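You operate a simulated robot arm through the tools that you are given. There is no shell and no other tool.

Carry out the task below with a simulated two-armed robot. There is one attempt and no reset: what you move stays moved.

Task
Fetch the tips carton and set it on the green shelf of the shelf unit. Pick up the parts carton with one hand, pass it to the other hand and put it on the shelf of the supply trolley. The order is free. Set down upright: tips carton, parts carton.

Only the result counts: the job must be done as asked and must still hold three seconds after the hand-in. Knocking over, shifting, dropping, spilling or breaking anything else fails it.

Robot
Two 7-joint arms with two-finger parallel grippers on one trunk, on a base that drives. Base frame: it is fixed to the floor where the robot stands at the start and does not move with it; the origin is under the middle of the robot, x ahead of it, y to its left, z up; the surface under the hand at the start is at about z = 86. Units: cm, degrees, N and s.
The left shoulder is at the start at [5, 16.8, 120.7], the right one opposite. With the tool pointing down near the work surface each hand reaches from about 10 to 66 cm from the robot's upright axis, wherever it stands, measured 20 degrees to its own side. Places, roughly: green shelf of the shelf unit [70, -110, 50]; parts carton [-125, -200, 100]; shelf of the supply trolley [-190, 150, 20]. Payload 1.57 kg a hand.
The TCP of each hand is the grasp point between the finger pads, 3 cm short of the fingertips. In the tool frame z runs along the fingers and y along their closing line. Largest opening 8 cm; finger width 1.7, thickness 1.2; the body of the gripper, 4 by 8.2 cm, starts 8 cm behind the TCP.
Orientation is that of the tool frame in the base frame, as a unit quaternion [w, x, y, z]. With the fingers straight down and closing along the base's y, the tool's x points along the base's -x, its y along +y and its z along -z.

Tools
- The arms move only by the tool play_rows. It takes "left_moves", "right_moves" or both (then of equal length, played together; a hand with none holds still); each is a list of rows, each a list of 7 numbers: the shift along the tool's x, y, z in cm, then the turn, a rotation vector about the tool's x, y, z in degrees, then the closure, from 0 (fully open) to 1 (shut). In form: [[x, y, z, wx, wy, wz, fingers], ...]. A call has 1 to 20 rows; each row is the pose to reach, as a shift and turn from the pose commanded when the call began, along the tool's axes at that moment. Each row takes 0.2 s and may step no farther than 5 cm and 8.6 degrees from the row before; otherwise, or with a gripper value out of range, the whole call is refused. A pose out of reach is approached as far as the arm can. The call stops where the force on the tool passes 40 N (or 10 N more than at its start, if that is more) or the arm is blocked; 0.2 s more then pass. Each finger travels about 4.5 cm/s and halts on what it meets, pressing with about 23 N; the grip force reading is that of the motor and also rises with nothing between the fingers. The clock runs only during rows and for 0.2 s after the last one: add rows that repeat a pose to give the fingers time. The reply holds the time, the measured pose of the TCP, the force on the tool along the base axes, the opening and the grip force, in the units named above and with some noise, with the torque about the TCP (base axes, N m) and any sound that the robot's microphone picked up.
- Cameras (640 x 400 px; columns grow to the right, rows downward): "scene" is now at [12.09, -1.73, 141.11]; the picture's right is [-0.19, -0.98, 0.00], its down [-0.62, 0.12, -0.78] and it looks along [0.76, -0.15, -0.63] (base axes); focal length 269 px, centre (320, 200). "left" rides on the left gripper at [7.2, 0.7, -12.2] in its tool frame; the picture's right is [-0.09, 1.00, 0.00], its down [-0.84, -0.08, -0.54] and it looks along [-0.54, -0.05, 0.84] (tool axes); focal length 238 px, centre (320, 200). "right" rides on the right gripper at [7.2, -0.7, -12.2] in its tool frame; the picture's right is [0.09, 1.00, 0.00], its down [-0.84, 0.08, -0.54] and it looks along [-0.54, 0.05, 0.84] (tool axes); focal length 238 px, centre (320, 200). There is no depth. A picture from a camera that has moved, and an enlarged one, comes with that camera's place and axes in the base frame and with its lens.
- get_image(camera): a new picture of that camera. The clock stands still meanwhile.
- move_column(by): slides the trunk up (or, below 0, down) by that many cm; the arms and the scene camera ride with it, the base frame stays. It gives what a move gives, with no picture.
- steer(legs): drives the robot by 1 to 6 legs, each [ahead, left, turn to the left] in cm, cm and degrees, along the robot's own axes; the way and the turn of a leg run together, so that a leg with both is an arc; at most 150 cm and 180 degrees a leg. The arms and the cameras ride along, it lands a little off, and it stops where it bumps. It gives what a move gives.
- turn_head(pan, tilt): turns the head with the scene camera to pan (to the left, within 80 degrees either way) and tilt (down, from -29 to 69), counted from straight ahead of the robot. It gives what a move gives.
- close_up(camera, box): a new picture of the part [left, top, right, bottom] of that camera's present view, enlarged. The clock stands still meanwhile.
- sign_off(): hands the job in; it is judged then, once.

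Places have to be worked out from the pictures, the camera data and where the tool is seen. Open the grippers and draw the arms clear of the work before you hand the job in, unless the task says otherwise.

The tools are called after "Emit:" by a JSON object that holds its "op" and its "data". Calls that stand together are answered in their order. play_rows: Moves the arms, as the interface text tells. Its arguments: {"type":"object","properties":{"left_moves":{"type":"array","items":{"type":"array","items":{"type":"number"}}},"right_moves":{"type":"array","items":{"type":"array","items":{"type":"number"}}}},"required":[]} The other tools are called the same way: move_column (by) slides the trunk up or down; steer (legs) drives the base; turn_head (pan, tilt) turns the head that bears the scene camera; get_image (camera) takes a picture; close_up (camera, box) takes an enlarged picture of a part of a camera's view; sign_off () hands the job in.

At the start:

```text
clock: 0.0
left_ee_pos: [46.48, 9.6, 115.34]
left_tool_rot: [0.0, 0.0, 1.0, 0.0]
left_contact_force: [-0.4, 0.5, -0.1]
left_wrist_torque: [0.03, 0.0, -0.05]
left_width: 8.02
left_grip_force: 0.0
right_ee_pos: [45.48, -37.12, 116.62]
right_tool_rot: [0.0, 0.001, 1.0, 0.0]
right_contact_force: [-0.2, -0.2, 0.1]
right_wrist_torque: [0.01, 0.01, 0.01]
right_width: 8.01
right_grip_force: 0.1
trunk travel left (down, up): [-37.5, 6.8]
robot x, y, heading: [-0.21, 0.0, 0.2]
head pan, tilt: [-11.2, 39.0]
```

scene: 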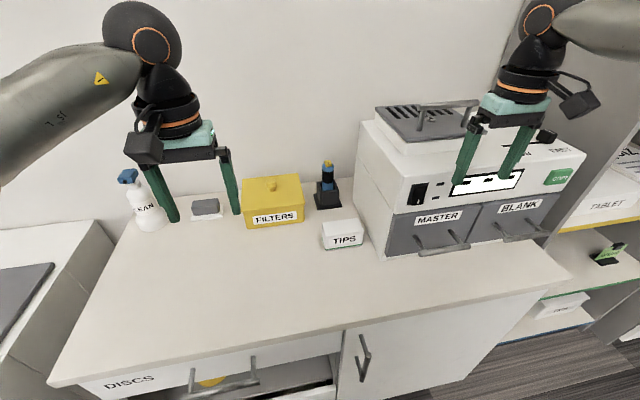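
right: 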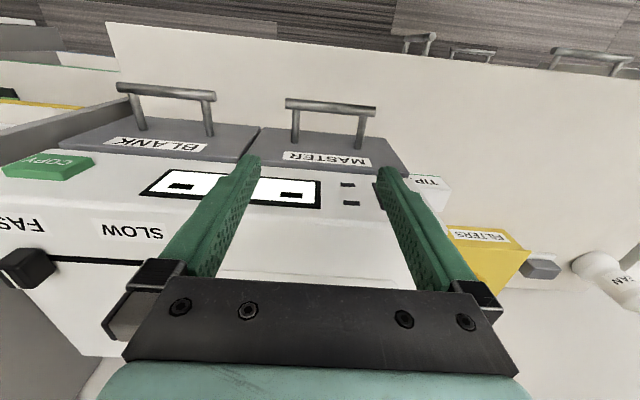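
left: 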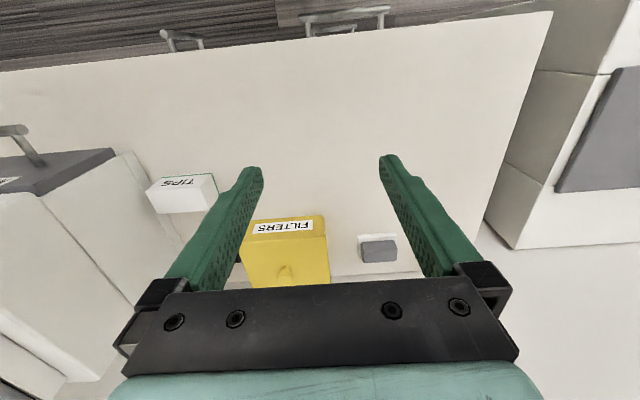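

I start by looking closer at the tips carton and around the bench in front of me.

Emit:
{"op": "close_up", "data": {"camera": "scene", "box": [260, 150, 420, 280]}}

Emit:
{"op": "close_up", "data": {"camera": "left", "box": [100, 130, 300, 260]}}

Emit:
{"op": "close_up", "data": {"camera": "scene", "box": [480, 130, 640, 400]}}

```text
3.08 times, centred on (340, 215) of scene
camera zoom: at [12.09, -1.73, 141.11], right [-0.19, -0.98, 0.0], down [-0.62, 0.12, -0.78], along [0.76, -0.15, -0.63], focal length 826 px, centre (258, 154)
```

zoom: 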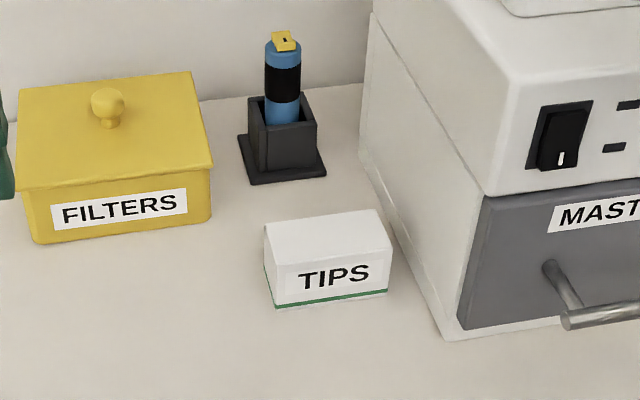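

```text
3.08 times, centred on (200, 195) of left
camera zoom: at [39.17, 10.4, 127.7], right [0.09, 1.0, 0.0], down [0.84, -0.08, 0.54], along [0.54, -0.05, -0.84], focal length 733 px, centre (689, 215)
```

zoom: 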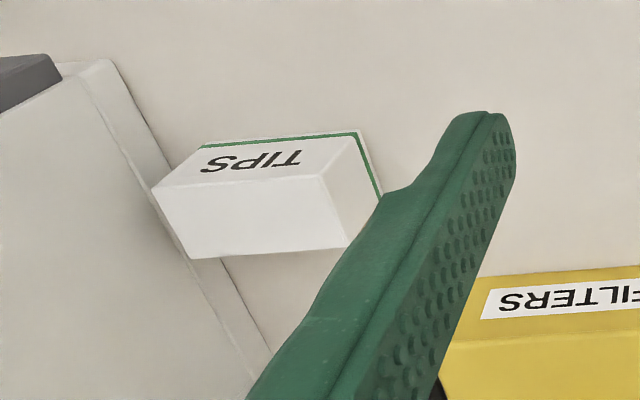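

```text
1.48 times, centred on (560, 265) of scene
camera zoom: at [12.09, -1.73, 141.11], right [-0.19, -0.98, 0.0], down [-0.62, 0.12, -0.78], along [0.76, -0.15, -0.63], focal length 398 px, centre (-36, 104)
```

zoom: 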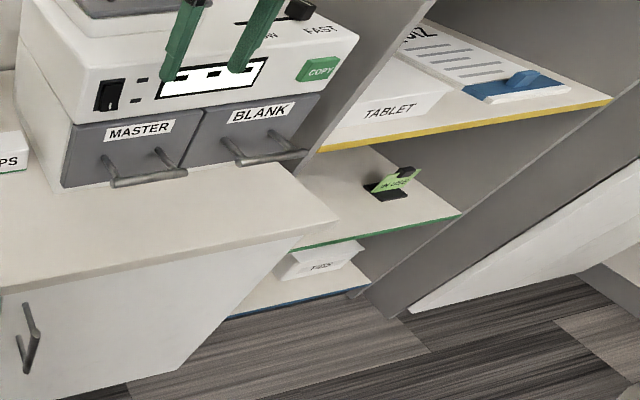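

The tips carton stands at about x 57.6–63.3, y −12.2 to −22.6, z 86–90.5, with the copy machine's side close to it at y ≈ −25.4. Next I look around to the right at the shelf unit and to the left.

Emit:
{"op": "turn_head", "data": {"pan": -60, "tilt": 35}}

Emit:
{"op": "get_image", "data": {"camera": "scene"}}

Emit:
{"op": "turn_head", "data": {"pan": -80, "tilt": 20}}

Emit:
{"op": "get_image", "data": {"camera": "scene"}}

Emit:
{"op": "turn_head", "data": {"pan": 70, "tilt": 25}}

Emit:
{"op": "get_image", "data": {"camera": "scene"}}

```text
clock: 1.2
left_ee_pos: [46.35, 9.73, 115.42]
left_tool_rot: [-0.001, 0.0, 1.0, 0.001]
left_contact_force: [1.1, 0.1, -0.7]
left_wrist_torque: [-0.04, 0.01, 0.01]
left_width: 8.0
left_grip_force: 0.1
right_ee_pos: [45.32, -36.87, 116.56]
right_tool_rot: [0.0, 0.0, 1.0, 0.0]
right_contact_force: [-0.6, -0.2, -0.8]
right_wrist_torque: [0.0, 0.03, 0.01]
right_width: 8.01
right_grip_force: 0.1
trunk travel left (down, up): [-37.5, 6.8]
robot x, y, heading: [-0.13, 0.0, 0.0]
head pan, tilt: [-60.0, 35.0]
```

```text
taken
camera scene: at [8.1, -7.69, 141.72], right [-0.87, -0.5, 0.0], down [-0.29, 0.5, -0.82], along [0.41, -0.71, -0.57], focal length 269 px, centre (320, 200)
```

scene: 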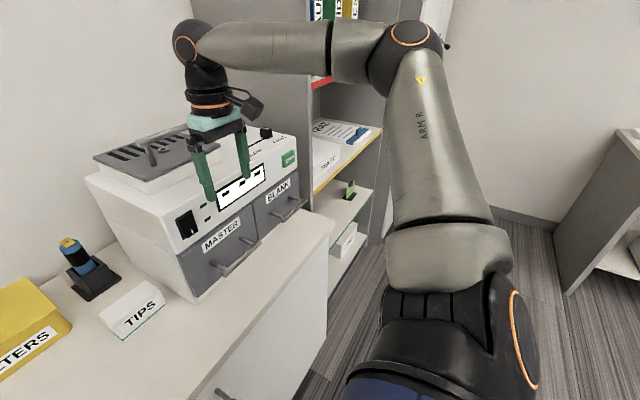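

```text
clock: 2.0
left_ee_pos: [46.3, 9.75, 115.46]
left_tool_rot: [0.0, 0.0, 1.0, 0.0]
left_contact_force: [0.6, 0.7, 0.2]
left_wrist_torque: [0.02, -0.01, 0.0]
left_width: 8.0
left_grip_force: 0.0
right_ee_pos: [45.47, -36.98, 116.64]
right_tool_rot: [0.0, 0.0, 1.0, 0.0]
right_contact_force: [0.7, -0.3, 0.2]
right_wrist_torque: [0.01, -0.01, 0.0]
right_width: 8.01
right_grip_force: 0.0
trunk travel left (down, up): [-37.5, 6.8]
robot x, y, heading: [-0.09, 0.26, 0.0]
head pan, tilt: [-80.0, 20.0]
```

```text
taken
camera scene: at [5.31, -9.24, 144.1], right [-0.98, -0.17, 0.0], down [-0.06, 0.34, -0.94], along [0.16, -0.93, -0.34], focal length 269 px, centre (320, 200)
```

scene: 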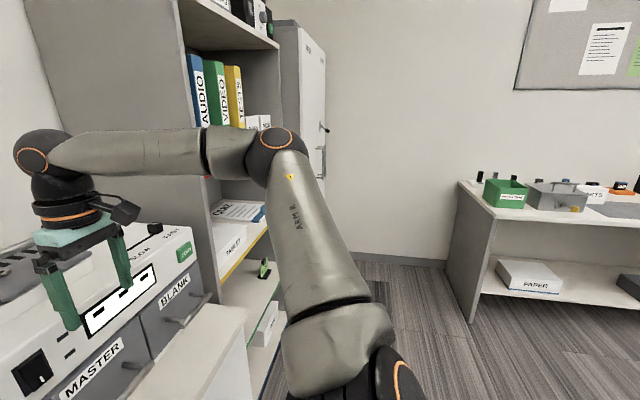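

```text
clock: 4.3
left_ee_pos: [46.35, 9.7, 115.49]
left_tool_rot: [0.0, 0.001, 1.0, 0.0]
left_contact_force: [-0.2, 0.2, 0.4]
left_wrist_torque: [0.02, 0.0, 0.01]
left_width: 8.0
left_grip_force: 0.1
right_ee_pos: [45.42, -36.97, 116.61]
right_tool_rot: [0.0, 0.001, 1.0, 0.0]
right_contact_force: [0.5, 0.0, -0.2]
right_wrist_torque: [0.0, -0.01, 0.01]
right_width: 7.99
right_grip_force: 0.0
trunk travel left (down, up): [-37.5, 6.8]
robot x, y, heading: [0.22, 0.08, 0.1]
head pan, tilt: [70.0, 25.0]
```

```text
taken
camera scene: at [6.84, 8.59, 143.29], right [0.94, -0.34, 0.0], down [-0.14, -0.4, -0.91], along [0.31, 0.85, -0.42], focal length 269 px, centre (320, 200)
```

scene: 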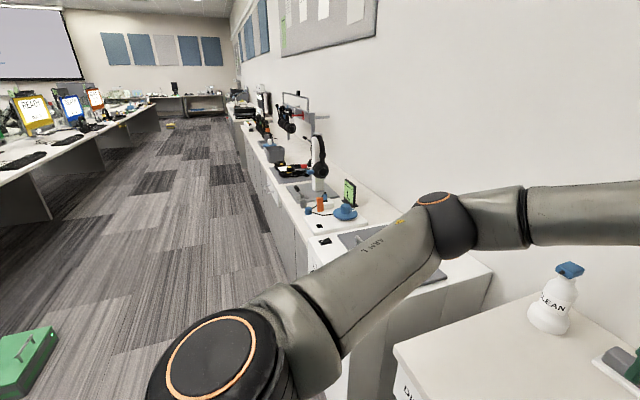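

The green shelf's front edge is near x ≈ 49, z ≈ 50 and the next shelf sits about 40 cm above it, so I plan a 30° tilted grip, closing on the carton's 5.7 cm depth. First I clear the left arm to the side and bring the right hand left while yawing it 90°.

Emit:
{"op": "play_rows", "data": {"left_moves": [[0.6, 1.3, 0, 0, 0, 0, 0], [1.2, 2.6, 0, 0, 0, 0, 0], [1.8, 3.9, 0, 0, 0, 0, 0], [2.4, 5.2, 0, 0, 0, 0, 0], [3.0, 6.5, 0, 0, 0, 0, 0], [3.6, 7.8, 0, 0, 0, 0, 0], [4.2, 9.1, 0, 0, 0, 0, 0], [4.8, 10.4, 0, 0, 0, 0, 0], [5.4, 11.7, 0, 0, 0, 0, 0], [6.0, 13.0, 0, 0, 0, 0, 0], [6.6, 14.3, 0, 0, 0, 0, 0], [7.2, 15.0, 0, 0, 0, 0, 0]], "right_moves": [[0, 1.7, 0, 0, 0, 7.5, 0], [0, 3.4, 0, 0, 0, 15, 0], [0, 5.1, 0, 0, 0, 22.5, 0], [0, 6.8, 0, 0, 0, 30, 0], [0, 8.5, 0, 0, 0, 37.5, 0], [0, 10.2, 0, 0, 0, 45, 0], [0, 11.9, 0, 0, 0, 52.5, 0], [0, 13.6, 0, 0, 0, 60, 0], [0, 15.3, 0, 0, 0, 67.5, 0], [0, 17, 0, 0, 0, 75, 0], [0, 18.7, 0, 0, 0, 82.5, 0], [0, 20, 0, 0, 0, 90, 0]]}}

Emit:
{"op": "turn_head", "data": {"pan": -15, "tilt": 40}}

Emit:
{"op": "get_image", "data": {"camera": "scene"}}

```text
clock: 7.0
left_ee_pos: [39.24, 24.76, 115.33]
left_tool_rot: [-0.001, 0.0, 1.0, 0.0]
left_contact_force: [0.9, -1.1, 0.2]
left_wrist_torque: [-0.02, 0.0, -0.02]
left_width: 8.01
left_grip_force: 0.1
right_ee_pos: [45.28, -16.89, 116.68]
right_tool_rot: [0.0, 0.708, 0.706, 0.001]
right_contact_force: [0.5, -0.2, 0.4]
right_wrist_torque: [0.0, 0.0, -0.02]
right_width: 8.01
right_grip_force: 0.1
trunk travel left (down, up): [-37.5, 6.8]
robot x, y, heading: [0.11, 0.11, 0.1]
head pan, tilt: [70.0, 25.0]
```

```text
clock: 8.5
left_ee_pos: [39.17, 24.8, 115.45]
left_tool_rot: [0.0, 0.0, 1.0, 0.001]
left_contact_force: [0.4, -0.3, 0.1]
left_wrist_torque: [-0.01, 0.01, 0.01]
left_width: 8.01
left_grip_force: 0.1
right_ee_pos: [45.33, -16.93, 116.73]
right_tool_rot: [0.0, 0.707, 0.707, 0.0]
right_contact_force: [-0.2, 0.3, -0.1]
right_wrist_torque: [-0.01, 0.0, 0.03]
right_width: 8.02
right_grip_force: 0.1
trunk travel left (down, up): [-37.5, 6.8]
robot x, y, heading: [-0.33, 0.56, 0.0]
head pan, tilt: [-15.0, 40.0]
```

```text
taken
camera scene: at [11.9, -2.27, 140.96], right [-0.26, -0.97, 0.0], down [-0.62, 0.17, -0.77], along [0.74, -0.2, -0.64], focal length 269 px, centre (320, 200)
```

scene: 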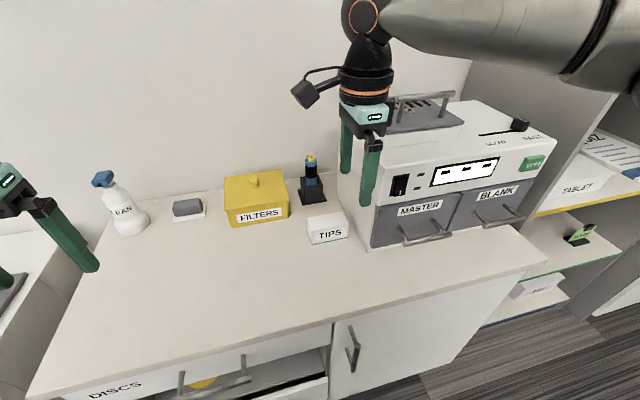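

The right hand is yawed as wanted at [45.3, −16.9, 116.7]. Now I tilt it 30° and bring it to a pre-grasp point up-left of the carton, then look through its camera.

Emit:
{"op": "play_rows", "data": {"right_moves": [[1.1, 2.5, 2.65, 0, -5, 0, 0], [2.2, 5, 5.3, 0, -10, 0, 0], [3.35, 7.5, 7.95, 0, -15, 0, 0], [4.5, 10, 10.6, 0, -20, 0, 0], [5.6, 12.5, 13.2, 0, -25, 0, 0], [6.7, 15.1, 15.9, 0, -30, 0, 0], [6.7, 15.1, 15.9, 0, -30, 0, 0]]}}

Emit:
{"op": "get_image", "data": {"camera": "scene"}}

Emit:
{"op": "get_image", "data": {"camera": "right"}}

```text
clock: 9.8
left_ee_pos: [39.26, 24.7, 115.47]
left_tool_rot: [0.0, -0.001, 1.0, 0.0]
left_contact_force: [0.7, 0.1, 0.1]
left_wrist_torque: [0.08, 0.07, 0.02]
left_width: 8.03
left_grip_force: 0.2
right_ee_pos: [47.02, -23.33, 106.93]
right_tool_rot: [0.144, 0.684, 0.704, -0.128]
right_contact_force: [-3.4, 14.9, 7.5]
right_wrist_torque: [0.25, -0.14, 0.55]
right_width: 7.71
right_grip_force: 0.1
right hand out of reach, approached as far as the arm can: row 1, 2, 3, 4, 5, 6
trunk travel left (down, up): [-37.5, 6.8]
robot x, y, heading: [0.32, 0.15, -0.2]
head pan, tilt: [-15.0, 40.0]
stopped in row 6 (right hand): the force on the tool passed its limit at 48 N (the readings are from after the stop); the commanded pose is now the measured one
```

```text
taken
camera scene: at [11.92, -2.28, 140.96], right [-0.26, -0.97, 0.0], down [-0.62, 0.17, -0.77], along [0.74, -0.2, -0.64], focal length 269 px, centre (320, 200)
```

scene: 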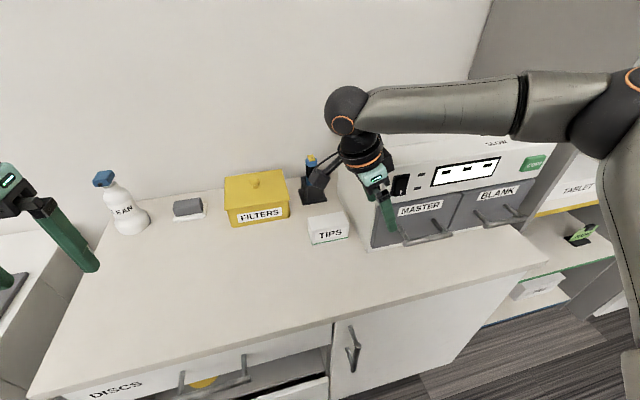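

```text
taken
camera right: at [45.93, -12.1, 115.48], right [0.99, 0.12, -0.02], down [0.08, -0.57, 0.82], along [0.09, -0.81, -0.57], focal length 238 px, centre (320, 200)
```

right: 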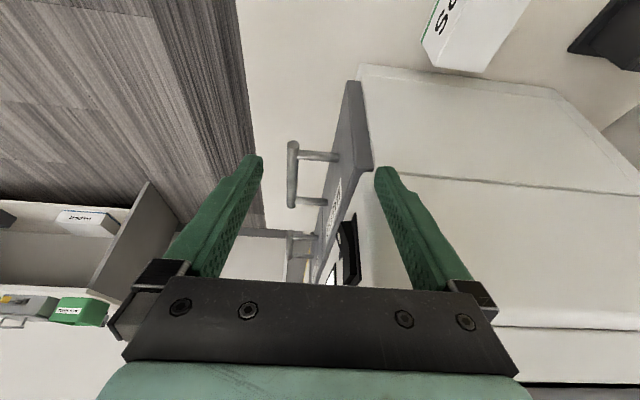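

The right arm ran into a wrist limit, drifted and a finger touched the machine's front corner (the machine looks unmoved in the picture). I back the hand straight off, up and away from the machine.

Emit:
{"op": "play_rows", "data": {"right_moves": [[0.6, -1.95, -1.36, 0, 0, 0, 0], [1.34, -2.84, -4.92, 0, 7, 0, 0], [2.04, -2.22, -8.44, 0, 14, 0, 0], [2.27, -1.33, -11.54, 0, 22, 0, 0], [2.27, -1.33, -11.54, 0, 22, 0, 0]]}}

Emit:
{"op": "get_image", "data": {"camera": "scene"}}

```text
clock: 10.9
left_ee_pos: [39.33, 24.79, 115.36]
left_tool_rot: [0.0, -0.001, 1.0, 0.0]
left_contact_force: [0.9, -0.9, -0.5]
left_wrist_torque: [0.01, 0.0, 0.0]
left_width: 7.96
left_grip_force: 0.1
right_ee_pos: [45.47, -17.14, 116.5]
right_tool_rot: [0.01, 0.698, 0.716, 0.002]
right_contact_force: [0.0, 0.0, 0.3]
right_wrist_torque: [0.03, 0.0, 0.0]
right_width: 7.96
right_grip_force: 0.1
trunk travel left (down, up): [-37.5, 6.8]
robot x, y, heading: [0.48, -0.28, 0.1]
head pan, tilt: [-15.0, 40.0]
```

```text
taken
camera scene: at [11.92, -2.22, 140.96], right [-0.26, -0.97, 0.0], down [-0.62, 0.17, -0.77], along [0.74, -0.2, -0.64], focal length 269 px, centre (320, 200)
```

scene: 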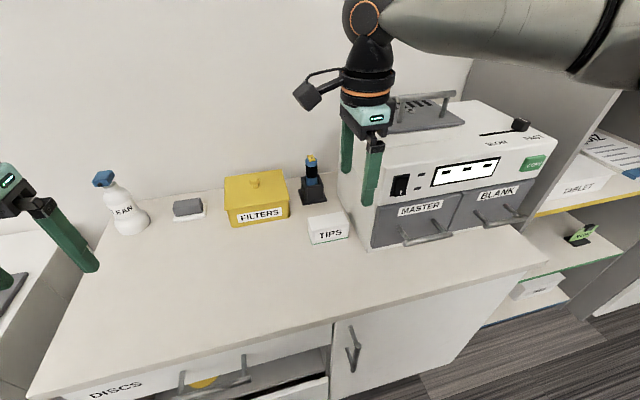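

The machine hasn't moved. The left arm's wrist bends the right way for this tilt, so I return the right hand to its own side, pulled back, and will then drive right so the left hand can take the carton.

Emit:
{"op": "play_rows", "data": {"right_moves": [[-1.6, -0.8, -0.25, 0, 0, -7.5, 0], [-3.2, -1.6, -0.5, 0, 0, -15, 0], [-4.9, -2.4, -0.75, 0, 0, -22.5, 0], [-6.6, -3.2, -1, 0, 0, -30, 0], [-8.2, -4, -1.25, 0, 0, -37.5, 0], [-9.9, -4.8, -1.5, 0, 0, -45, 0], [-11.6, -5.6, -1.75, 0, 0, -52.5, 0], [-13.2, -6.4, -2, 0, 0, -60, 0], [-14.9, -7.3, -2.25, 0, 0, -67.5, 0], [-16.6, -8.2, -2.5, 0, 0, -75, 0], [-18.3, -9.1, -2.75, 0, 0, -82.5, 0], [-20, -10, -3, 0, 0, -90, 0]]}}

Emit:
{"op": "turn_head", "data": {"pan": -50, "tilt": 45}}

Emit:
{"op": "get_image", "data": {"camera": "scene"}}

```text
clock: 13.6
left_ee_pos: [39.24, 24.68, 115.42]
left_tool_rot: [0.0, -0.001, 1.0, 0.001]
left_contact_force: [0.4, -0.2, 1.1]
left_wrist_torque: [0.0, 0.02, -0.03]
left_width: 8.0
left_grip_force: 0.1
right_ee_pos: [35.81, -37.19, 119.54]
right_tool_rot: [0.006, -0.014, 1.0, -0.007]
right_contact_force: [-0.5, -0.2, -0.7]
right_wrist_torque: [0.02, 0.03, -0.01]
right_width: 8.01
right_grip_force: 0.1
trunk travel left (down, up): [-37.5, 6.8]
robot x, y, heading: [0.41, 0.06, 0.2]
head pan, tilt: [-15.0, 40.0]
```

```text
clock: 14.6
left_ee_pos: [39.16, 24.79, 115.46]
left_tool_rot: [0.0, -0.001, 1.0, 0.0]
left_contact_force: [-0.3, -1.2, 0.6]
left_wrist_torque: [-0.02, -0.01, 0.01]
left_width: 7.99
left_grip_force: 0.1
right_ee_pos: [35.75, -37.11, 119.62]
right_tool_rot: [0.007, -0.012, 1.0, -0.007]
right_contact_force: [0.5, -0.3, 0.4]
right_wrist_torque: [0.0, -0.03, 0.03]
right_width: 8.01
right_grip_force: 0.0
trunk travel left (down, up): [-37.5, 6.8]
robot x, y, heading: [-0.06, -0.09, -0.0]
head pan, tilt: [-50.0, 45.0]
```

```text
taken
camera scene: at [8.93, -6.25, 140.24], right [-0.76, -0.64, 0.0], down [-0.46, 0.54, -0.71], along [0.46, -0.54, -0.71], focal length 269 px, centre (320, 200)
```

scene: 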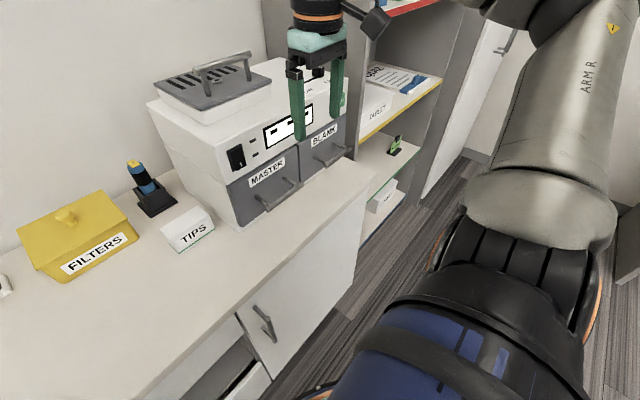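

The way to the right is clear at floor level. I drive 28 cm to the right.

Emit:
{"op": "steer", "data": {"legs": [[0, -28, 0]]}}

Emit:
{"op": "turn_head", "data": {"pan": 0, "tilt": 42}}

Emit:
{"op": "get_image", "data": {"camera": "scene"}}

```text
clock: 17.6
left_ee_pos: [39.29, -2.69, 115.42]
left_tool_rot: [0.001, -0.004, 1.0, 0.0]
left_contact_force: [-0.2, -0.6, 0.3]
left_wrist_torque: [0.02, 0.01, -0.03]
left_width: 8.0
left_grip_force: 0.1
right_ee_pos: [36.17, -64.77, 119.63]
right_tool_rot: [0.007, -0.015, 1.0, -0.006]
right_contact_force: [0.0, -0.1, -0.3]
right_wrist_torque: [-0.02, 0.03, 0.0]
right_width: 7.98
right_grip_force: 0.1
trunk travel left (down, up): [-37.5, 6.8]
robot x, y, heading: [-0.39, -27.93, 0.2]
head pan, tilt: [-50.0, 45.0]
```

```text
clock: 18.8
left_ee_pos: [39.17, -2.79, 115.32]
left_tool_rot: [0.0, -0.004, 1.0, 0.0]
left_contact_force: [-1.0, 0.3, 0.1]
left_wrist_torque: [0.03, 0.0, -0.02]
left_width: 8.02
left_grip_force: 0.0
right_ee_pos: [35.97, -64.73, 119.63]
right_tool_rot: [0.007, -0.015, 1.0, -0.006]
right_contact_force: [0.1, -0.2, 0.2]
right_wrist_torque: [0.04, 0.0, -0.01]
right_width: 8.0
right_grip_force: 0.2
trunk travel left (down, up): [-37.5, 6.8]
robot x, y, heading: [-0.21, -27.35, 0.5]
head pan, tilt: [0.0, 42.0]
```

```text
taken
camera scene: at [12.17, -27.66, 140.67], right [0.01, -1.0, 0.0], down [-0.67, 0.0, -0.74], along [0.74, 0.0, -0.67], focal length 269 px, centre (320, 200)
```

scene: 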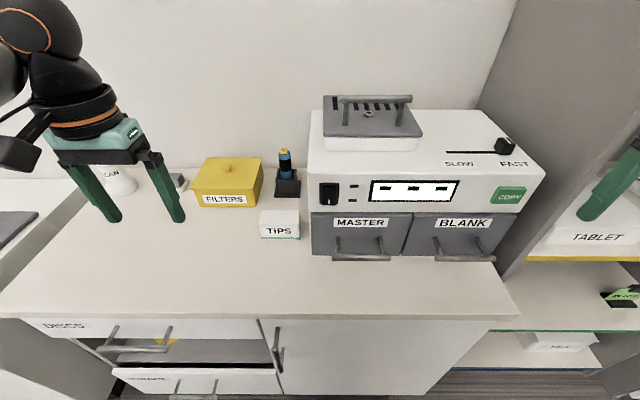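

Now I yaw the left hand by 90° in free air above the bench and watch for reach warnings.

Emit:
{"op": "play_rows", "data": {"left_moves": [[0, 0, 0, 0, 0, 7.5, 0], [0, 0, 0, 0, 0, 15, 0], [0, 0, 0, 0, 0, 22.5, 0], [0, 0, 0, 0, 0, 30, 0], [0, 0, 0, 0, 0, 37.5, 0], [0, 0, 0, 0, 0, 45, 0], [0, 0, 0, 0, 0, 52.5, 0], [0, 0, 0, 0, 0, 60, 0], [0, 0, 0, 0, 0, 67.5, 0], [0, 0, 0, 0, 0, 75, 0], [0, 0, 0, 0, 0, 82.5, 0], [0, 0, 0, 0, 0, 90, 0]]}}

```text
clock: 21.4
left_ee_pos: [27.51, -12.67, 114.07]
left_tool_rot: [0.0, 0.704, 0.711, 0.0]
left_contact_force: [0.2, -0.1, 0.5]
left_wrist_torque: [-0.02, 0.02, 0.01]
left_width: 8.0
left_grip_force: 0.1
left hand out of reach, approached as far as the arm can: row 7, 8, 9, 10, 11, 12
right_ee_pos: [36.12, -64.71, 119.58]
right_tool_rot: [0.008, -0.015, 1.0, -0.006]
right_contact_force: [-0.7, -0.2, 0.0]
right_wrist_torque: [-0.02, 0.02, 0.0]
right_width: 7.99
right_grip_force: 0.1
trunk travel left (down, up): [-37.5, 6.8]
robot x, y, heading: [0.59, -27.7, 0.4]
head pan, tilt: [0.0, 42.0]
```

The left wrist hits its limit yawing this way, so I turn it back and try the other way round (camera side facing away), which mirrors what worked for the right hand.

Emit:
{"op": "play_rows", "data": {"left_moves": [[0.8, 1, -0.1, 0, 0, -7.5, 0], [1.6, 2, -0.2, 0, 0, -15, 0], [2.4, 3, -0.3, 0, 0, -22.5, 0], [3.2, 4, -0.4, 0, 0, -30, 0], [4, 5, -0.5, 0, 0, -37.5, 0], [4.8, 6, -0.6, 0, 0, -45, 0], [5.6, 7, -0.7, 0, 0, -52.5, 0], [6.4, 8, -0.8, 0, 0, -60, 0], [7.2, 9, -0.9, 0, 0, -67.5, 0], [8, 10, -1.0, 0, 0, -75, 0], [9, 11, -1.2, 0, 0, -82.5, 0], [9.9, 11.7, -1.3, 0, 0, -90, 0]]}}

Emit:
{"op": "play_rows", "data": {"left_moves": [[0, 0, 0, 0, 0, -7.5, 0], [0, 0, 0, 0, 0, -15, 0], [0, 0, 0, 0, 0, -22.5, 0], [0, 0, 0, 0, 0, -30, 0], [0, 0, 0, 0, 0, -37.5, 0], [0, 0, 0, 0, 0, -45, 0], [0, 0, 0, 0, 0, -52.5, 0], [0, 0, 0, 0, 0, -60, 0], [0, 0, 0, 0, 0, -67.5, 0], [0, 0, 0, 0, 0, -75, 0], [0, 0, 0, 0, 0, -82.5, 0], [0, 0, 0, 0, 0, -90, 0]]}}

Emit:
{"op": "play_rows", "data": {"left_moves": [[0, 0, 0, 0, 0, -7.5, 0], [0, 0, 0, 0, 0, -15, 0], [0, 0, 0, 0, 0, -22.5, 0], [0, 0, 0, 0, 0, -30, 0], [0, 0, 0, 0, 0, -37.5, 0], [0, 0, 0, 0, 0, -45, 0], [0, 0, 0, 0, 0, -52.5, 0], [0, 0, 0, 0, 0, -60, 0], [0, 0, 0, 0, 0, -67.5, 0], [0, 0, 0, 0, 0, -75, 0], [0, 0, 0, 0, 0, -82.5, 0], [0, 0, 0, 0, 0, -90, 0]]}}

```text
clock: 24.0
left_ee_pos: [39.33, -2.73, 115.32]
left_tool_rot: [0.0, -0.006, 1.0, -0.001]
left_contact_force: [0.2, 0.0, -0.1]
left_wrist_torque: [-0.02, 0.03, -0.02]
left_width: 7.99
left_grip_force: 0.0
right_ee_pos: [36.12, -64.83, 119.62]
right_tool_rot: [0.007, -0.015, 1.0, -0.007]
right_contact_force: [-0.2, 0.2, -0.8]
right_wrist_torque: [0.01, 0.03, 0.03]
right_width: 8.0
right_grip_force: 0.1
trunk travel left (down, up): [-37.5, 6.8]
robot x, y, heading: [0.21, -27.1, 0.7]
head pan, tilt: [0.0, 42.0]
```

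```text
clock: 26.6
left_ee_pos: [39.24, -2.66, 115.32]
left_tool_rot: [0.0, 0.711, -0.704, 0.0]
left_contact_force: [-0.3, 0.1, 0.0]
left_wrist_torque: [0.0, -0.02, -0.01]
left_width: 8.0
left_grip_force: 0.1
right_ee_pos: [36.1, -64.74, 119.61]
right_tool_rot: [0.007, -0.015, 1.0, -0.007]
right_contact_force: [0.1, -0.4, -0.1]
right_wrist_torque: [0.01, -0.01, 0.01]
right_width: 8.0
right_grip_force: 0.1
trunk travel left (down, up): [-37.5, 6.8]
robot x, y, heading: [-0.08, -27.46, 0.2]
head pan, tilt: [0.0, 42.0]
```

```text
clock: 29.2
left_ee_pos: [39.31, -2.64, 115.41]
left_tool_rot: [-0.001, 1.0, 0.006, 0.0]
left_contact_force: [0.1, 0.4, -0.4]
left_wrist_torque: [0.0, 0.03, 0.0]
left_width: 7.98
left_grip_force: 0.1
right_ee_pos: [36.02, -64.72, 119.72]
right_tool_rot: [0.007, -0.014, 1.0, -0.006]
right_contact_force: [0.4, -0.7, 0.8]
right_wrist_torque: [-0.03, 0.01, -0.02]
right_width: 8.01
right_grip_force: 0.1
trunk travel left (down, up): [-37.5, 6.8]
robot x, y, heading: [0.03, -27.11, 0.1]
head pan, tilt: [0.0, 42.0]
```

Yaw of +180° works for the left arm. I test the forward tilt that I would need at the shelf, here in free air.

Emit:
{"op": "play_rows", "data": {"left_moves": [[0, 0, 0, 0, 7.5, 0, 0], [0, 0, 0, 0, 15, 0, 0], [0, 0, 0, 0, 22.5, 0, 0], [0, 0, 0, 0, 30, 0, 0], [0, 0, 0, 0, 37.5, 0, 0], [0, 0, 0, 0, 45, 0, 0]]}}

Emit:
{"op": "get_image", "data": {"camera": "scene"}}

```text
clock: 30.6
left_ee_pos: [39.42, -2.74, 115.44]
left_tool_rot: [0.0, 0.923, 0.003, 0.385]
left_contact_force: [-0.4, 0.3, 0.3]
left_wrist_torque: [0.0, 0.01, 0.01]
left_width: 7.98
left_grip_force: 0.0
right_ee_pos: [36.0, -64.69, 119.62]
right_tool_rot: [0.008, -0.015, 1.0, -0.006]
right_contact_force: [-1.2, -0.9, 0.5]
right_wrist_torque: [-0.02, -0.04, 0.0]
right_width: 7.98
right_grip_force: 0.0
trunk travel left (down, up): [-37.5, 6.8]
robot x, y, heading: [0.08, -27.76, 0.3]
head pan, tilt: [0.0, 42.0]
```

```text
taken
camera scene: at [12.14, -27.64, 140.67], right [0.01, -1.0, 0.0], down [-0.67, 0.0, -0.74], along [0.74, 0.0, -0.67], focal length 269 px, centre (320, 200)
```

scene: 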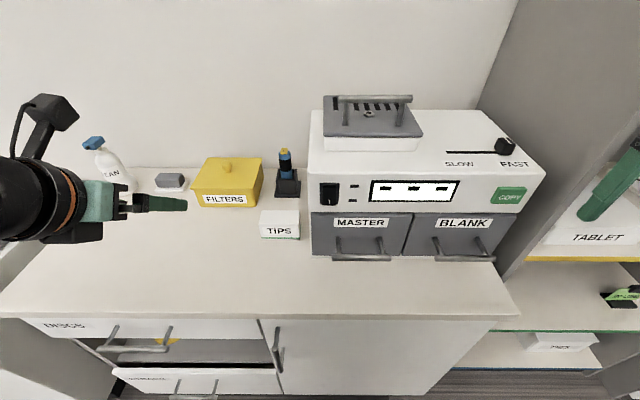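

The 45° forward tilt works too. Before moving in, I take close-ups of the carton from this new position to refine where it is.

Emit:
{"op": "close_up", "data": {"camera": "scene", "box": [240, 180, 340, 260]}}

Emit:
{"op": "play_rows", "data": {"left_moves": [[0, 0, 0, 0, -7.5, 0, 0], [0, 0, 0, 0, -15, 0, 0], [0, 0, 0, 0, -22.5, 0, 0], [0, 0, 0, 0, -30, 0, 0], [0, 0, 0, 0, -37.5, 0, 0], [0, 0, 0, 0, -45, 0, 0]]}}

Emit:
{"op": "play_rows", "data": {"left_moves": [[0, 0, 0, 0, 0, 7.5, 0], [0, 0, 0, 0, 0, 15, 0], [0, 0, 0, 0, 0, 22.5, 0], [0, 0, 0, 0, 0, 30, 0], [0, 0, 0, 0, 0, 37.5, 0], [0, 0, 0, 0, 0, 45, 0], [0, 0, 0, 0, 0, 52.5, 0], [0, 0, 0, 0, 0, 60, 0], [0, 0, 0, 0, 0, 67.5, 0], [0, 0, 0, 0, 0, 75, 0], [0, 0, 0, 0, 0, 82.5, 0], [0, 0, 0, 0, 0, 90, 0]]}}

```text
5.00 times, centred on (290, 220) of scene
camera zoom: at [12.14, -27.64, 140.67], right [0.01, -1.0, 0.0], down [-0.67, 0.0, -0.74], along [0.74, 0.0, -0.67], focal length 1343 px, centre (470, 100)
```

zoom: 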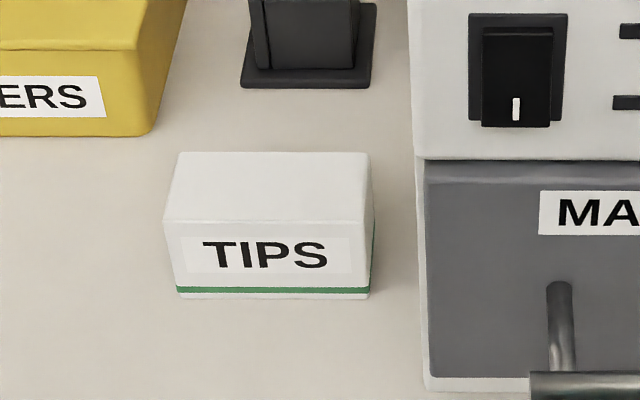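

```text
clock: 32.0
left_ee_pos: [39.32, -2.77, 115.58]
left_tool_rot: [0.0, 1.0, 0.004, -0.001]
left_contact_force: [0.1, 0.2, -0.8]
left_wrist_torque: [0.0, 0.02, 0.0]
left_width: 8.0
left_grip_force: 0.1
right_ee_pos: [36.02, -64.7, 119.61]
right_tool_rot: [0.007, -0.015, 1.0, -0.006]
right_contact_force: [-0.2, 0.4, 0.1]
right_wrist_torque: [-0.02, 0.01, -0.01]
right_width: 7.99
right_grip_force: 0.0
trunk travel left (down, up): [-37.5, 6.8]
robot x, y, heading: [0.03, -27.46, 0.3]
head pan, tilt: [0.0, 42.0]
```

```text
clock: 34.6
left_ee_pos: [39.35, -2.68, 115.34]
left_tool_rot: [0.0, 0.709, -0.705, 0.0]
left_contact_force: [-0.1, -0.1, -0.6]
left_wrist_torque: [0.01, 0.0, -0.02]
left_width: 8.01
left_grip_force: 0.0
right_ee_pos: [36.13, -64.8, 119.61]
right_tool_rot: [0.008, -0.015, 1.0, -0.006]
right_contact_force: [0.9, -0.1, -0.1]
right_wrist_torque: [-0.01, 0.01, -0.04]
right_width: 8.01
right_grip_force: 0.1
trunk travel left (down, up): [-37.5, 6.8]
robot x, y, heading: [0.06, -27.64, 0.4]
head pan, tilt: [0.0, 42.0]
```

Carton re-measured: about x 57.1–62, y −12.4 to −22.4, top z ≈ 91.7. I move the left hand toward a pre-grasp point with 40° tilt, first halfway to check the arm follows.

Emit:
{"op": "play_rows", "data": {"left_moves": [[0.75, -2.57, 2.07, 0, 5, 0, 0], [1.5, -5.14, 4.15, 0, 10, 0, 0], [2.25, -7.7, 6.2, 0, 15, 0, 0], [3, -10.3, 8.3, 0, 20, 0, 0], [3, -10.3, 8.3, 0, 27, 0, 0], [3, -10.3, 8.3, 0, 34, 0, 0], [3, -10.3, 8.3, 0, 40, 0, 0]]}}

Emit:
{"op": "get_image", "data": {"camera": "scene"}}

Emit:
{"op": "get_image", "data": {"camera": "left"}}

```text
clock: 36.2
left_ee_pos: [49.72, -5.58, 107.17]
left_tool_rot: [0.241, 0.667, -0.662, 0.243]
left_contact_force: [0.2, 0.4, 0.0]
left_wrist_torque: [0.03, 0.01, 0.04]
left_width: 8.0
left_grip_force: 0.0
right_ee_pos: [36.04, -64.79, 119.74]
right_tool_rot: [0.009, -0.015, 1.0, -0.007]
right_contact_force: [0.2, 0.4, -0.3]
right_wrist_torque: [0.03, -0.01, -0.03]
right_width: 7.99
right_grip_force: 0.0
trunk travel left (down, up): [-37.5, 6.8]
robot x, y, heading: [-0.1, -27.88, 0.2]
head pan, tilt: [0.0, 42.0]
```

```text
taken
camera scene: at [12.17, -27.63, 140.67], right [0.01, -1.0, 0.0], down [-0.67, 0.0, -0.74], along [0.74, 0.0, -0.67], focal length 269 px, centre (320, 200)
```

scene: 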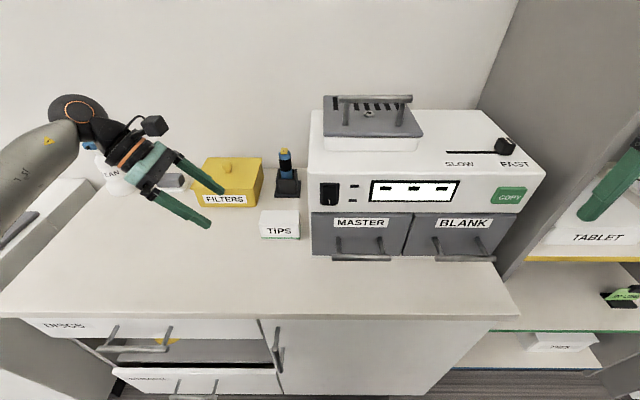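

```text
taken
camera left: at [48.98, -3.17, 121.13], right [-1.0, 0.06, -0.06], down [0.07, 0.99, -0.12], along [0.05, -0.13, -0.99], focal length 238 px, centre (320, 200)
```

left: 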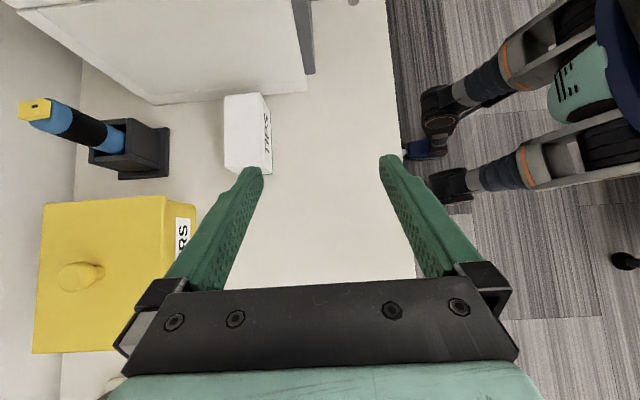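

The arm follows exactly, and from this view the carton's top centre is near x ≈ 60.0, y ≈ −17. I continue to the pre-grasp point and check the alignment.

Emit:
{"op": "play_rows", "data": {"left_moves": [[-0.77, -2.57, 2.12, 0, 0, 0, 0], [-1.54, -5.15, 4.25, 0, 0, 0, 0], [-2.3, -7.7, 6.4, 0, 0, 0, 0], [-3.09, -10.3, 8.5, 0, 0, 0, 0], [-3.09, -10.3, 8.5, 0, 0, 0, 0]]}}

Emit:
{"op": "get_image", "data": {"camera": "left"}}

Emit:
{"op": "get_image", "data": {"camera": "scene"}}

```text
clock: 37.4
left_ee_pos: [59.93, -8.64, 98.71]
left_tool_rot: [0.241, 0.666, -0.663, 0.242]
left_contact_force: [-0.2, 0.9, -0.5]
left_wrist_torque: [0.0, -0.02, -0.02]
left_width: 8.0
left_grip_force: 0.1
right_ee_pos: [36.03, -64.69, 119.51]
right_tool_rot: [0.008, -0.015, 1.0, -0.006]
right_contact_force: [0.3, -0.9, -0.3]
right_wrist_torque: [-0.03, -0.03, -0.03]
right_width: 8.0
right_grip_force: 0.0
trunk travel left (down, up): [-37.5, 6.8]
robot x, y, heading: [0.09, -27.83, 0.3]
head pan, tilt: [0.0, 42.0]
```

```text
taken
camera left: at [59.16, -6.22, 112.73], right [-1.0, 0.06, -0.06], down [0.07, 0.99, -0.12], along [0.05, -0.13, -0.99], focal length 238 px, centre (320, 200)
```

left: 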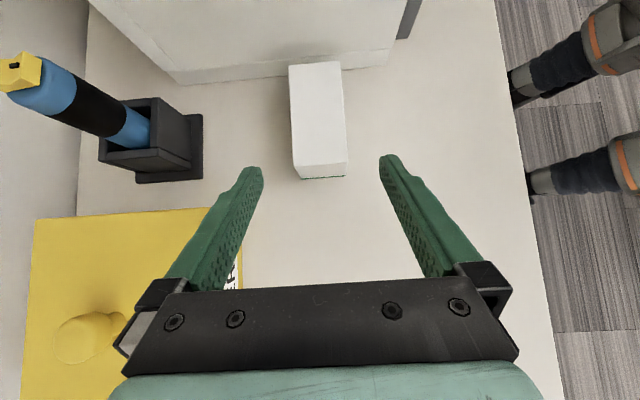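

```text
taken
camera scene: at [12.14, -27.62, 140.67], right [0.01, -1.0, 0.0], down [-0.67, 0.0, -0.74], along [0.74, 0.0, -0.67], focal length 269 px, centre (320, 200)
```

scene: 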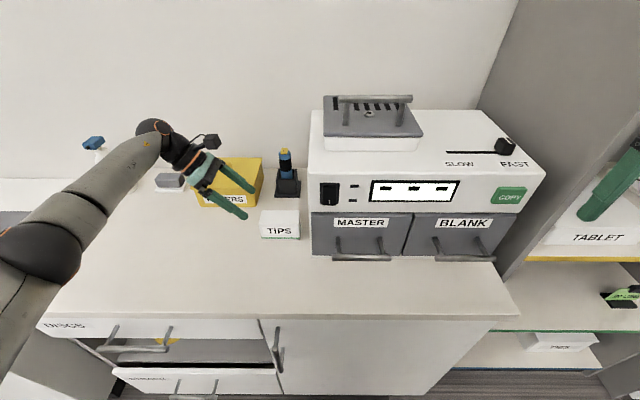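

The carton lies exactly between the open fingers (x 57.6–62.3, y −12.3 to −22.2). I advance along the tool axis about 11.9 cm.

Emit:
{"op": "play_rows", "data": {"left_moves": [[0, 0, 3, 0, 0, 0, 0], [0, 0, 6, 0, 0, 0, 0], [0, 0, 8, 0, 0, 0, 0], [0, 0, 9.5, 0, 0, 0, 0], [0, 0, 10.7, 0, 0, 0, 0], [0, 0, 11.5, 0, 0, 0, 0], [0, 0, 11.9, 0, 0, 0, 0], [0, 0, 11.9, 0, 0, 0, 0]]}}

Emit:
{"op": "get_image", "data": {"camera": "left"}}

Emit:
{"op": "get_image", "data": {"camera": "scene"}}

```text
clock: 39.2
left_ee_pos: [59.97, -16.17, 89.42]
left_tool_rot: [0.241, 0.667, -0.662, 0.243]
left_contact_force: [-0.5, 0.3, -0.6]
left_wrist_torque: [0.02, -0.01, 0.01]
left_width: 7.97
left_grip_force: 0.1
right_ee_pos: [36.08, -64.72, 119.68]
right_tool_rot: [0.007, -0.015, 1.0, -0.006]
right_contact_force: [0.1, -0.2, 0.2]
right_wrist_torque: [0.0, 0.0, 0.02]
right_width: 8.02
right_grip_force: 0.1
trunk travel left (down, up): [-37.5, 6.8]
robot x, y, heading: [0.02, -27.61, 0.1]
head pan, tilt: [0.0, 42.0]
```

```text
taken
camera left: at [59.34, -13.88, 103.46], right [-1.0, 0.06, -0.06], down [0.07, 0.99, -0.12], along [0.05, -0.13, -0.99], focal length 238 px, centre (320, 200)
```

left: 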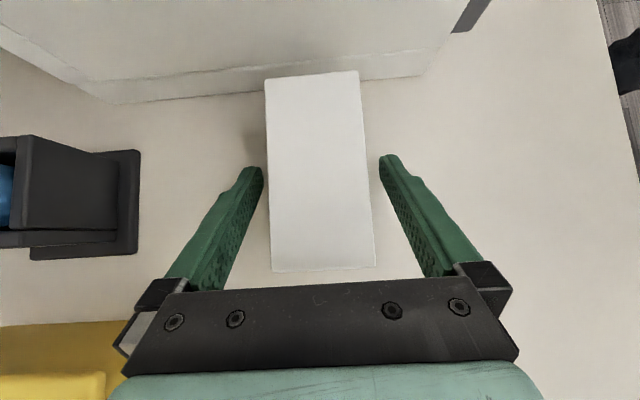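

```text
taken
camera scene: at [12.17, -27.66, 140.67], right [0.01, -1.0, 0.0], down [-0.67, 0.0, -0.74], along [0.74, 0.0, -0.67], focal length 269 px, centre (320, 200)
```

scene: 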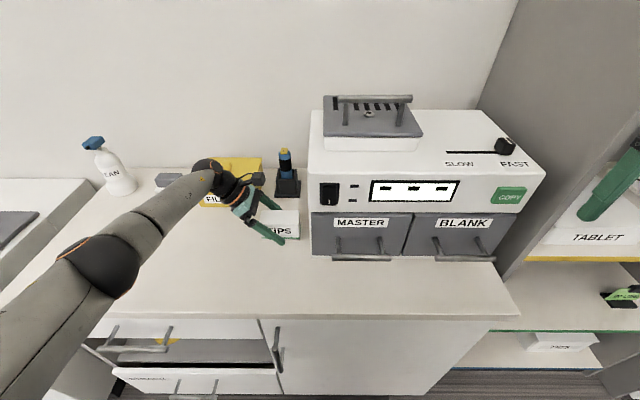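

The fingers straddle the carton with no contact. I close the grip.

Emit:
{"op": "play_rows", "data": {"left_moves": [[0, 0, 0, 0, 0, 0, 0.3], [0, 0, 0, 0, 0, 0, 0.6], [0, 0, 0, 0, 0, 0, 1], [0, 0, 0, 0, 0, 0, 1], [0, 0, 0, 0, 0, 0, 1]]}}

```text
clock: 40.4
left_ee_pos: [60.03, -16.29, 89.44]
left_tool_rot: [0.24, 0.667, -0.662, 0.243]
left_contact_force: [-1.1, -0.6, 0.3]
left_wrist_torque: [-0.08, 0.05, 0.0]
left_width: 4.97
left_grip_force: 24.1
right_ee_pos: [36.12, -64.73, 119.66]
right_tool_rot: [0.007, -0.014, 1.0, -0.006]
right_contact_force: [-0.5, 0.4, -0.5]
right_wrist_torque: [0.01, 0.02, 0.01]
right_width: 8.0
right_grip_force: 0.0
trunk travel left (down, up): [-37.5, 6.8]
robot x, y, heading: [0.18, -27.44, 0.2]
head pan, tilt: [0.0, 42.0]
```

Grip is firm at 4.97 cm. I lift straight up, then draw back toward the robot.

Emit:
{"op": "play_rows", "data": {"left_moves": [[0.64, 0, -0.77, 0, 0, 0, 1], [1.93, 0, -2.3, 0, 0, 0, 1], [3.86, 0, -4.6, 0, 0, 0, 1], [5.8, 0, -6.9, 0, 0, 0, 1], [7.7, 0, -9.2, 0, 0, 0, 1], [9.0, 0, -10.7, 0, 0, 0, 1], [9.0, 3, -10.7, 0, 0, 0, 1], [9.0, 7, -10.7, 0, 0, 0, 1], [9.0, 11, -10.7, 0, 0, 0, 1], [9.0, 15, -10.7, 0, 0, 0, 1], [9.0, 18, -10.7, 0, 0, 0, 1], [9.0, 18, -10.7, 0, 0, 0, 1]]}}

Emit:
{"op": "get_image", "data": {"camera": "scene"}}

Emit:
{"op": "get_image", "data": {"camera": "left"}}

```text
clock: 43.0
left_ee_pos: [42.14, -16.29, 103.31]
left_tool_rot: [0.241, 0.667, -0.662, 0.242]
left_contact_force: [-0.3, 0.3, -3.6]
left_wrist_torque: [0.03, 0.01, -0.01]
left_width: 4.99
left_grip_force: 23.0
right_ee_pos: [36.05, -64.8, 119.63]
right_tool_rot: [0.006, -0.016, 1.0, -0.006]
right_contact_force: [-0.9, -1.1, 0.3]
right_wrist_torque: [0.0, 0.0, -0.01]
right_width: 8.0
right_grip_force: 0.0
trunk travel left (down, up): [-37.5, 6.8]
robot x, y, heading: [0.21, -27.74, 0.7]
head pan, tilt: [0.0, 42.0]
```

```text
taken
camera scene: at [12.21, -27.66, 140.66], right [0.01, -1.0, 0.0], down [-0.67, 0.0, -0.74], along [0.74, 0.01, -0.67], focal length 269 px, centre (320, 200)
```

scene: 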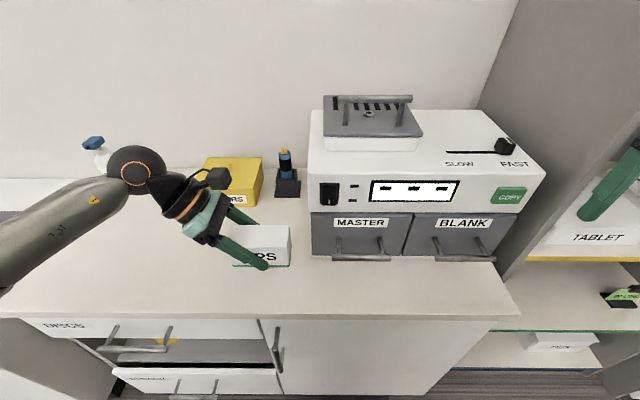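

```text
taken
camera left: at [41.47, -13.85, 117.21], right [-1.0, 0.06, -0.06], down [0.07, 0.99, -0.12], along [0.05, -0.13, -0.99], focal length 238 px, centre (320, 200)
```

left: 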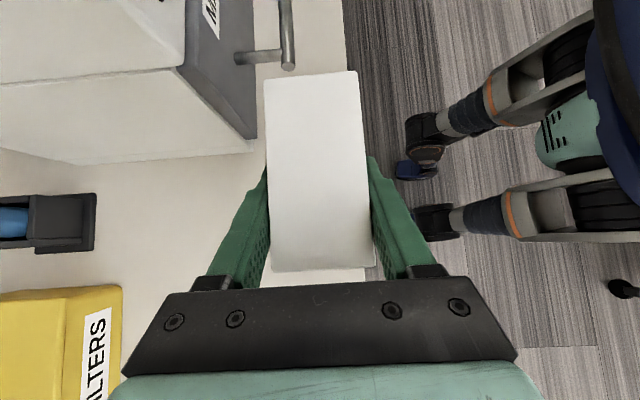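

The carton is held level (about 0.36 kg). I bring it up and left, then yaw the hand 90° about the vertical so it points forward for the shelf.

Emit:
{"op": "play_rows", "data": {"left_moves": [[-0.66, 1.5, -3.5, 0, 0, 0, 1], [-1.32, 3, -7, 0, 0, 0, 1], [-1.98, 4.5, -10.5, 0, 0, 0, 1], [-2.64, 6, -13.97, 0, 0, 0, 1], [-2.64, 6, -13.97, 4.82, 0, -5.745, 1], [-2.64, 6, -13.97, 9.64, 0, -11.49, 1], [-2.64, 6, -13.97, 14.46, 0, -17.235, 1], [-2.64, 6, -13.97, 19.28, 0, -22.98, 1], [-2.64, 6, -13.97, 24.1, 0, -28.725, 1], [-2.64, 6, -13.97, 28.92, 0, -34.47, 1], [-2.64, 6, -13.97, 33.74, 0, -40.215, 1], [-2.64, 6, -13.97, 38.56, 0, -45.96, 1], [-2.64, 6, -13.97, 43.38, 0, -51.705, 1], [-2.64, 6, -13.97, 48.2, 0, -57.45, 1], [-2.64, 6, -13.97, 53.02, 0, -63.195, 1], [-2.64, 6, -13.97, 57.85, 0, -68.94, 1], [-2.64, 6, -13.97, 57.85, 0, -68.94, 1]]}}

Emit:
{"op": "get_image", "data": {"camera": "scene"}}

Emit:
{"op": "get_image", "data": {"camera": "left"}}

```text
clock: 46.6
left_ee_pos: [38.26, -5.57, 113.45]
left_tool_rot: [-0.001, 0.94, 0.004, 0.341]
left_contact_force: [-0.3, 0.5, -1.5]
left_wrist_torque: [0.02, 0.01, 0.01]
left_width: 4.97
left_grip_force: 23.5
left hand out of reach, approached as far as the arm can: row 13, 14, 15, 16, 17
right_ee_pos: [36.11, -64.78, 119.66]
right_tool_rot: [0.008, -0.014, 1.0, -0.006]
right_contact_force: [-0.8, -0.4, 0.4]
right_wrist_torque: [0.0, 0.01, 0.02]
right_width: 8.01
right_grip_force: 0.0
trunk travel left (down, up): [-37.5, 6.8]
robot x, y, heading: [-0.35, -27.48, 0.3]
head pan, tilt: [0.0, 42.0]
```

```text
taken
camera scene: at [12.17, -27.62, 140.67], right [0.01, -1.0, 0.0], down [-0.67, 0.0, -0.74], along [0.74, 0.0, -0.67], focal length 269 px, centre (320, 200)
```

scene: 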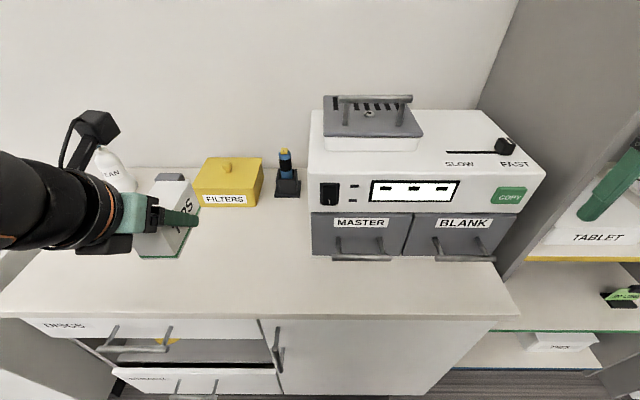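

```text
taken
camera left: at [35.94, -6.19, 127.56], right [-0.06, -1.0, -0.06], down [-0.99, 0.07, -0.12], along [0.13, 0.05, -0.99], focal length 238 px, centre (320, 200)
```

left: 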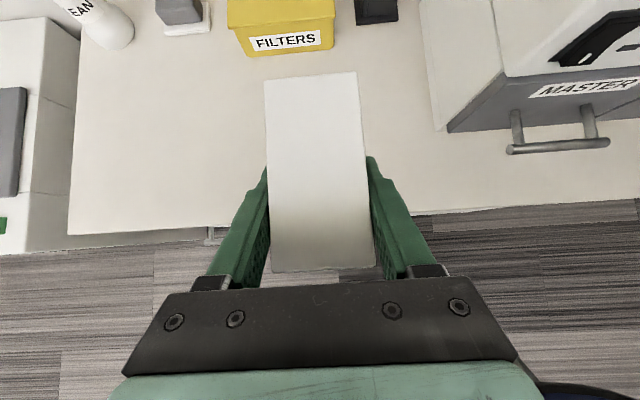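

The carton is held pointing forward at [38.3, −5.6, 113.5]. Before driving I look at the floor to my right and the shelf unit.

Emit:
{"op": "turn_head", "data": {"pan": -80, "tilt": 40}}

Emit:
{"op": "get_image", "data": {"camera": "scene"}}

Emit:
{"op": "turn_head", "data": {"pan": 80, "tilt": 40}}

Emit:
{"op": "get_image", "data": {"camera": "scene"}}

```text
clock: 48.1
left_ee_pos: [38.3, -5.51, 113.62]
left_tool_rot: [0.0, 0.94, 0.002, 0.341]
left_contact_force: [0.9, 0.4, -1.8]
left_wrist_torque: [-0.01, 0.0, 0.01]
left_width: 4.98
left_grip_force: 23.2
right_ee_pos: [36.2, -64.8, 119.6]
right_tool_rot: [0.007, -0.015, 1.0, -0.006]
right_contact_force: [-0.1, 0.6, 0.4]
right_wrist_torque: [0.0, 0.01, -0.01]
right_width: 7.97
right_grip_force: 0.1
trunk travel left (down, up): [-37.5, 6.8]
robot x, y, heading: [0.32, -27.6, 0.6]
head pan, tilt: [-80.0, 40.0]
```

```text
taken
camera scene: at [5.36, -36.07, 140.96], right [-0.98, -0.18, 0.0], down [-0.12, 0.63, -0.77], along [0.14, -0.75, -0.64], focal length 269 px, centre (320, 200)
```

scene: 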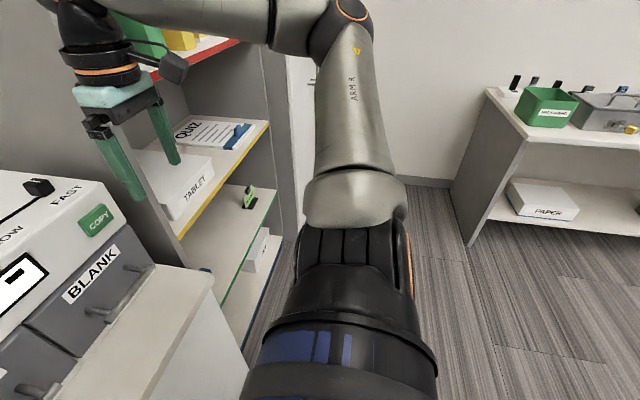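

```text
clock: 50.6
left_ee_pos: [38.23, -5.58, 113.54]
left_tool_rot: [-0.001, 0.94, 0.003, 0.341]
left_contact_force: [0.1, -0.4, -2.2]
left_wrist_torque: [-0.02, 0.0, -0.03]
left_width: 4.96
left_grip_force: 22.9
right_ee_pos: [36.09, -64.79, 119.64]
right_tool_rot: [0.008, -0.014, 1.0, -0.006]
right_contact_force: [-0.2, 0.1, -0.6]
right_wrist_torque: [-0.02, 0.01, 0.01]
right_width: 7.99
right_grip_force: 0.1
trunk travel left (down, up): [-37.5, 6.8]
robot x, y, heading: [-0.06, -27.76, 0.5]
head pan, tilt: [80.0, 40.0]
```

```text
taken
camera scene: at [5.25, -19.32, 140.96], right [0.99, -0.17, 0.0], down [-0.11, -0.63, -0.77], along [0.13, 0.76, -0.64], focal length 269 px, centre (320, 200)
```

scene: 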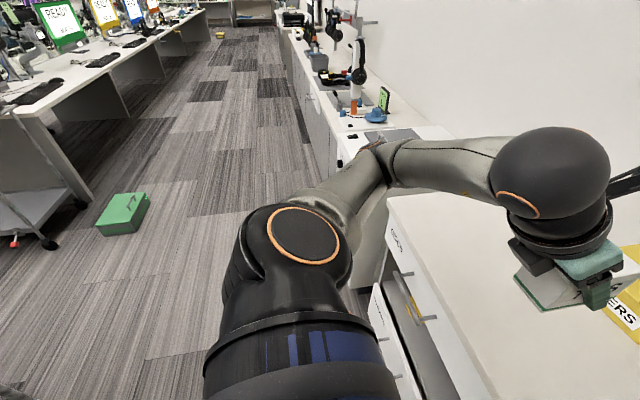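

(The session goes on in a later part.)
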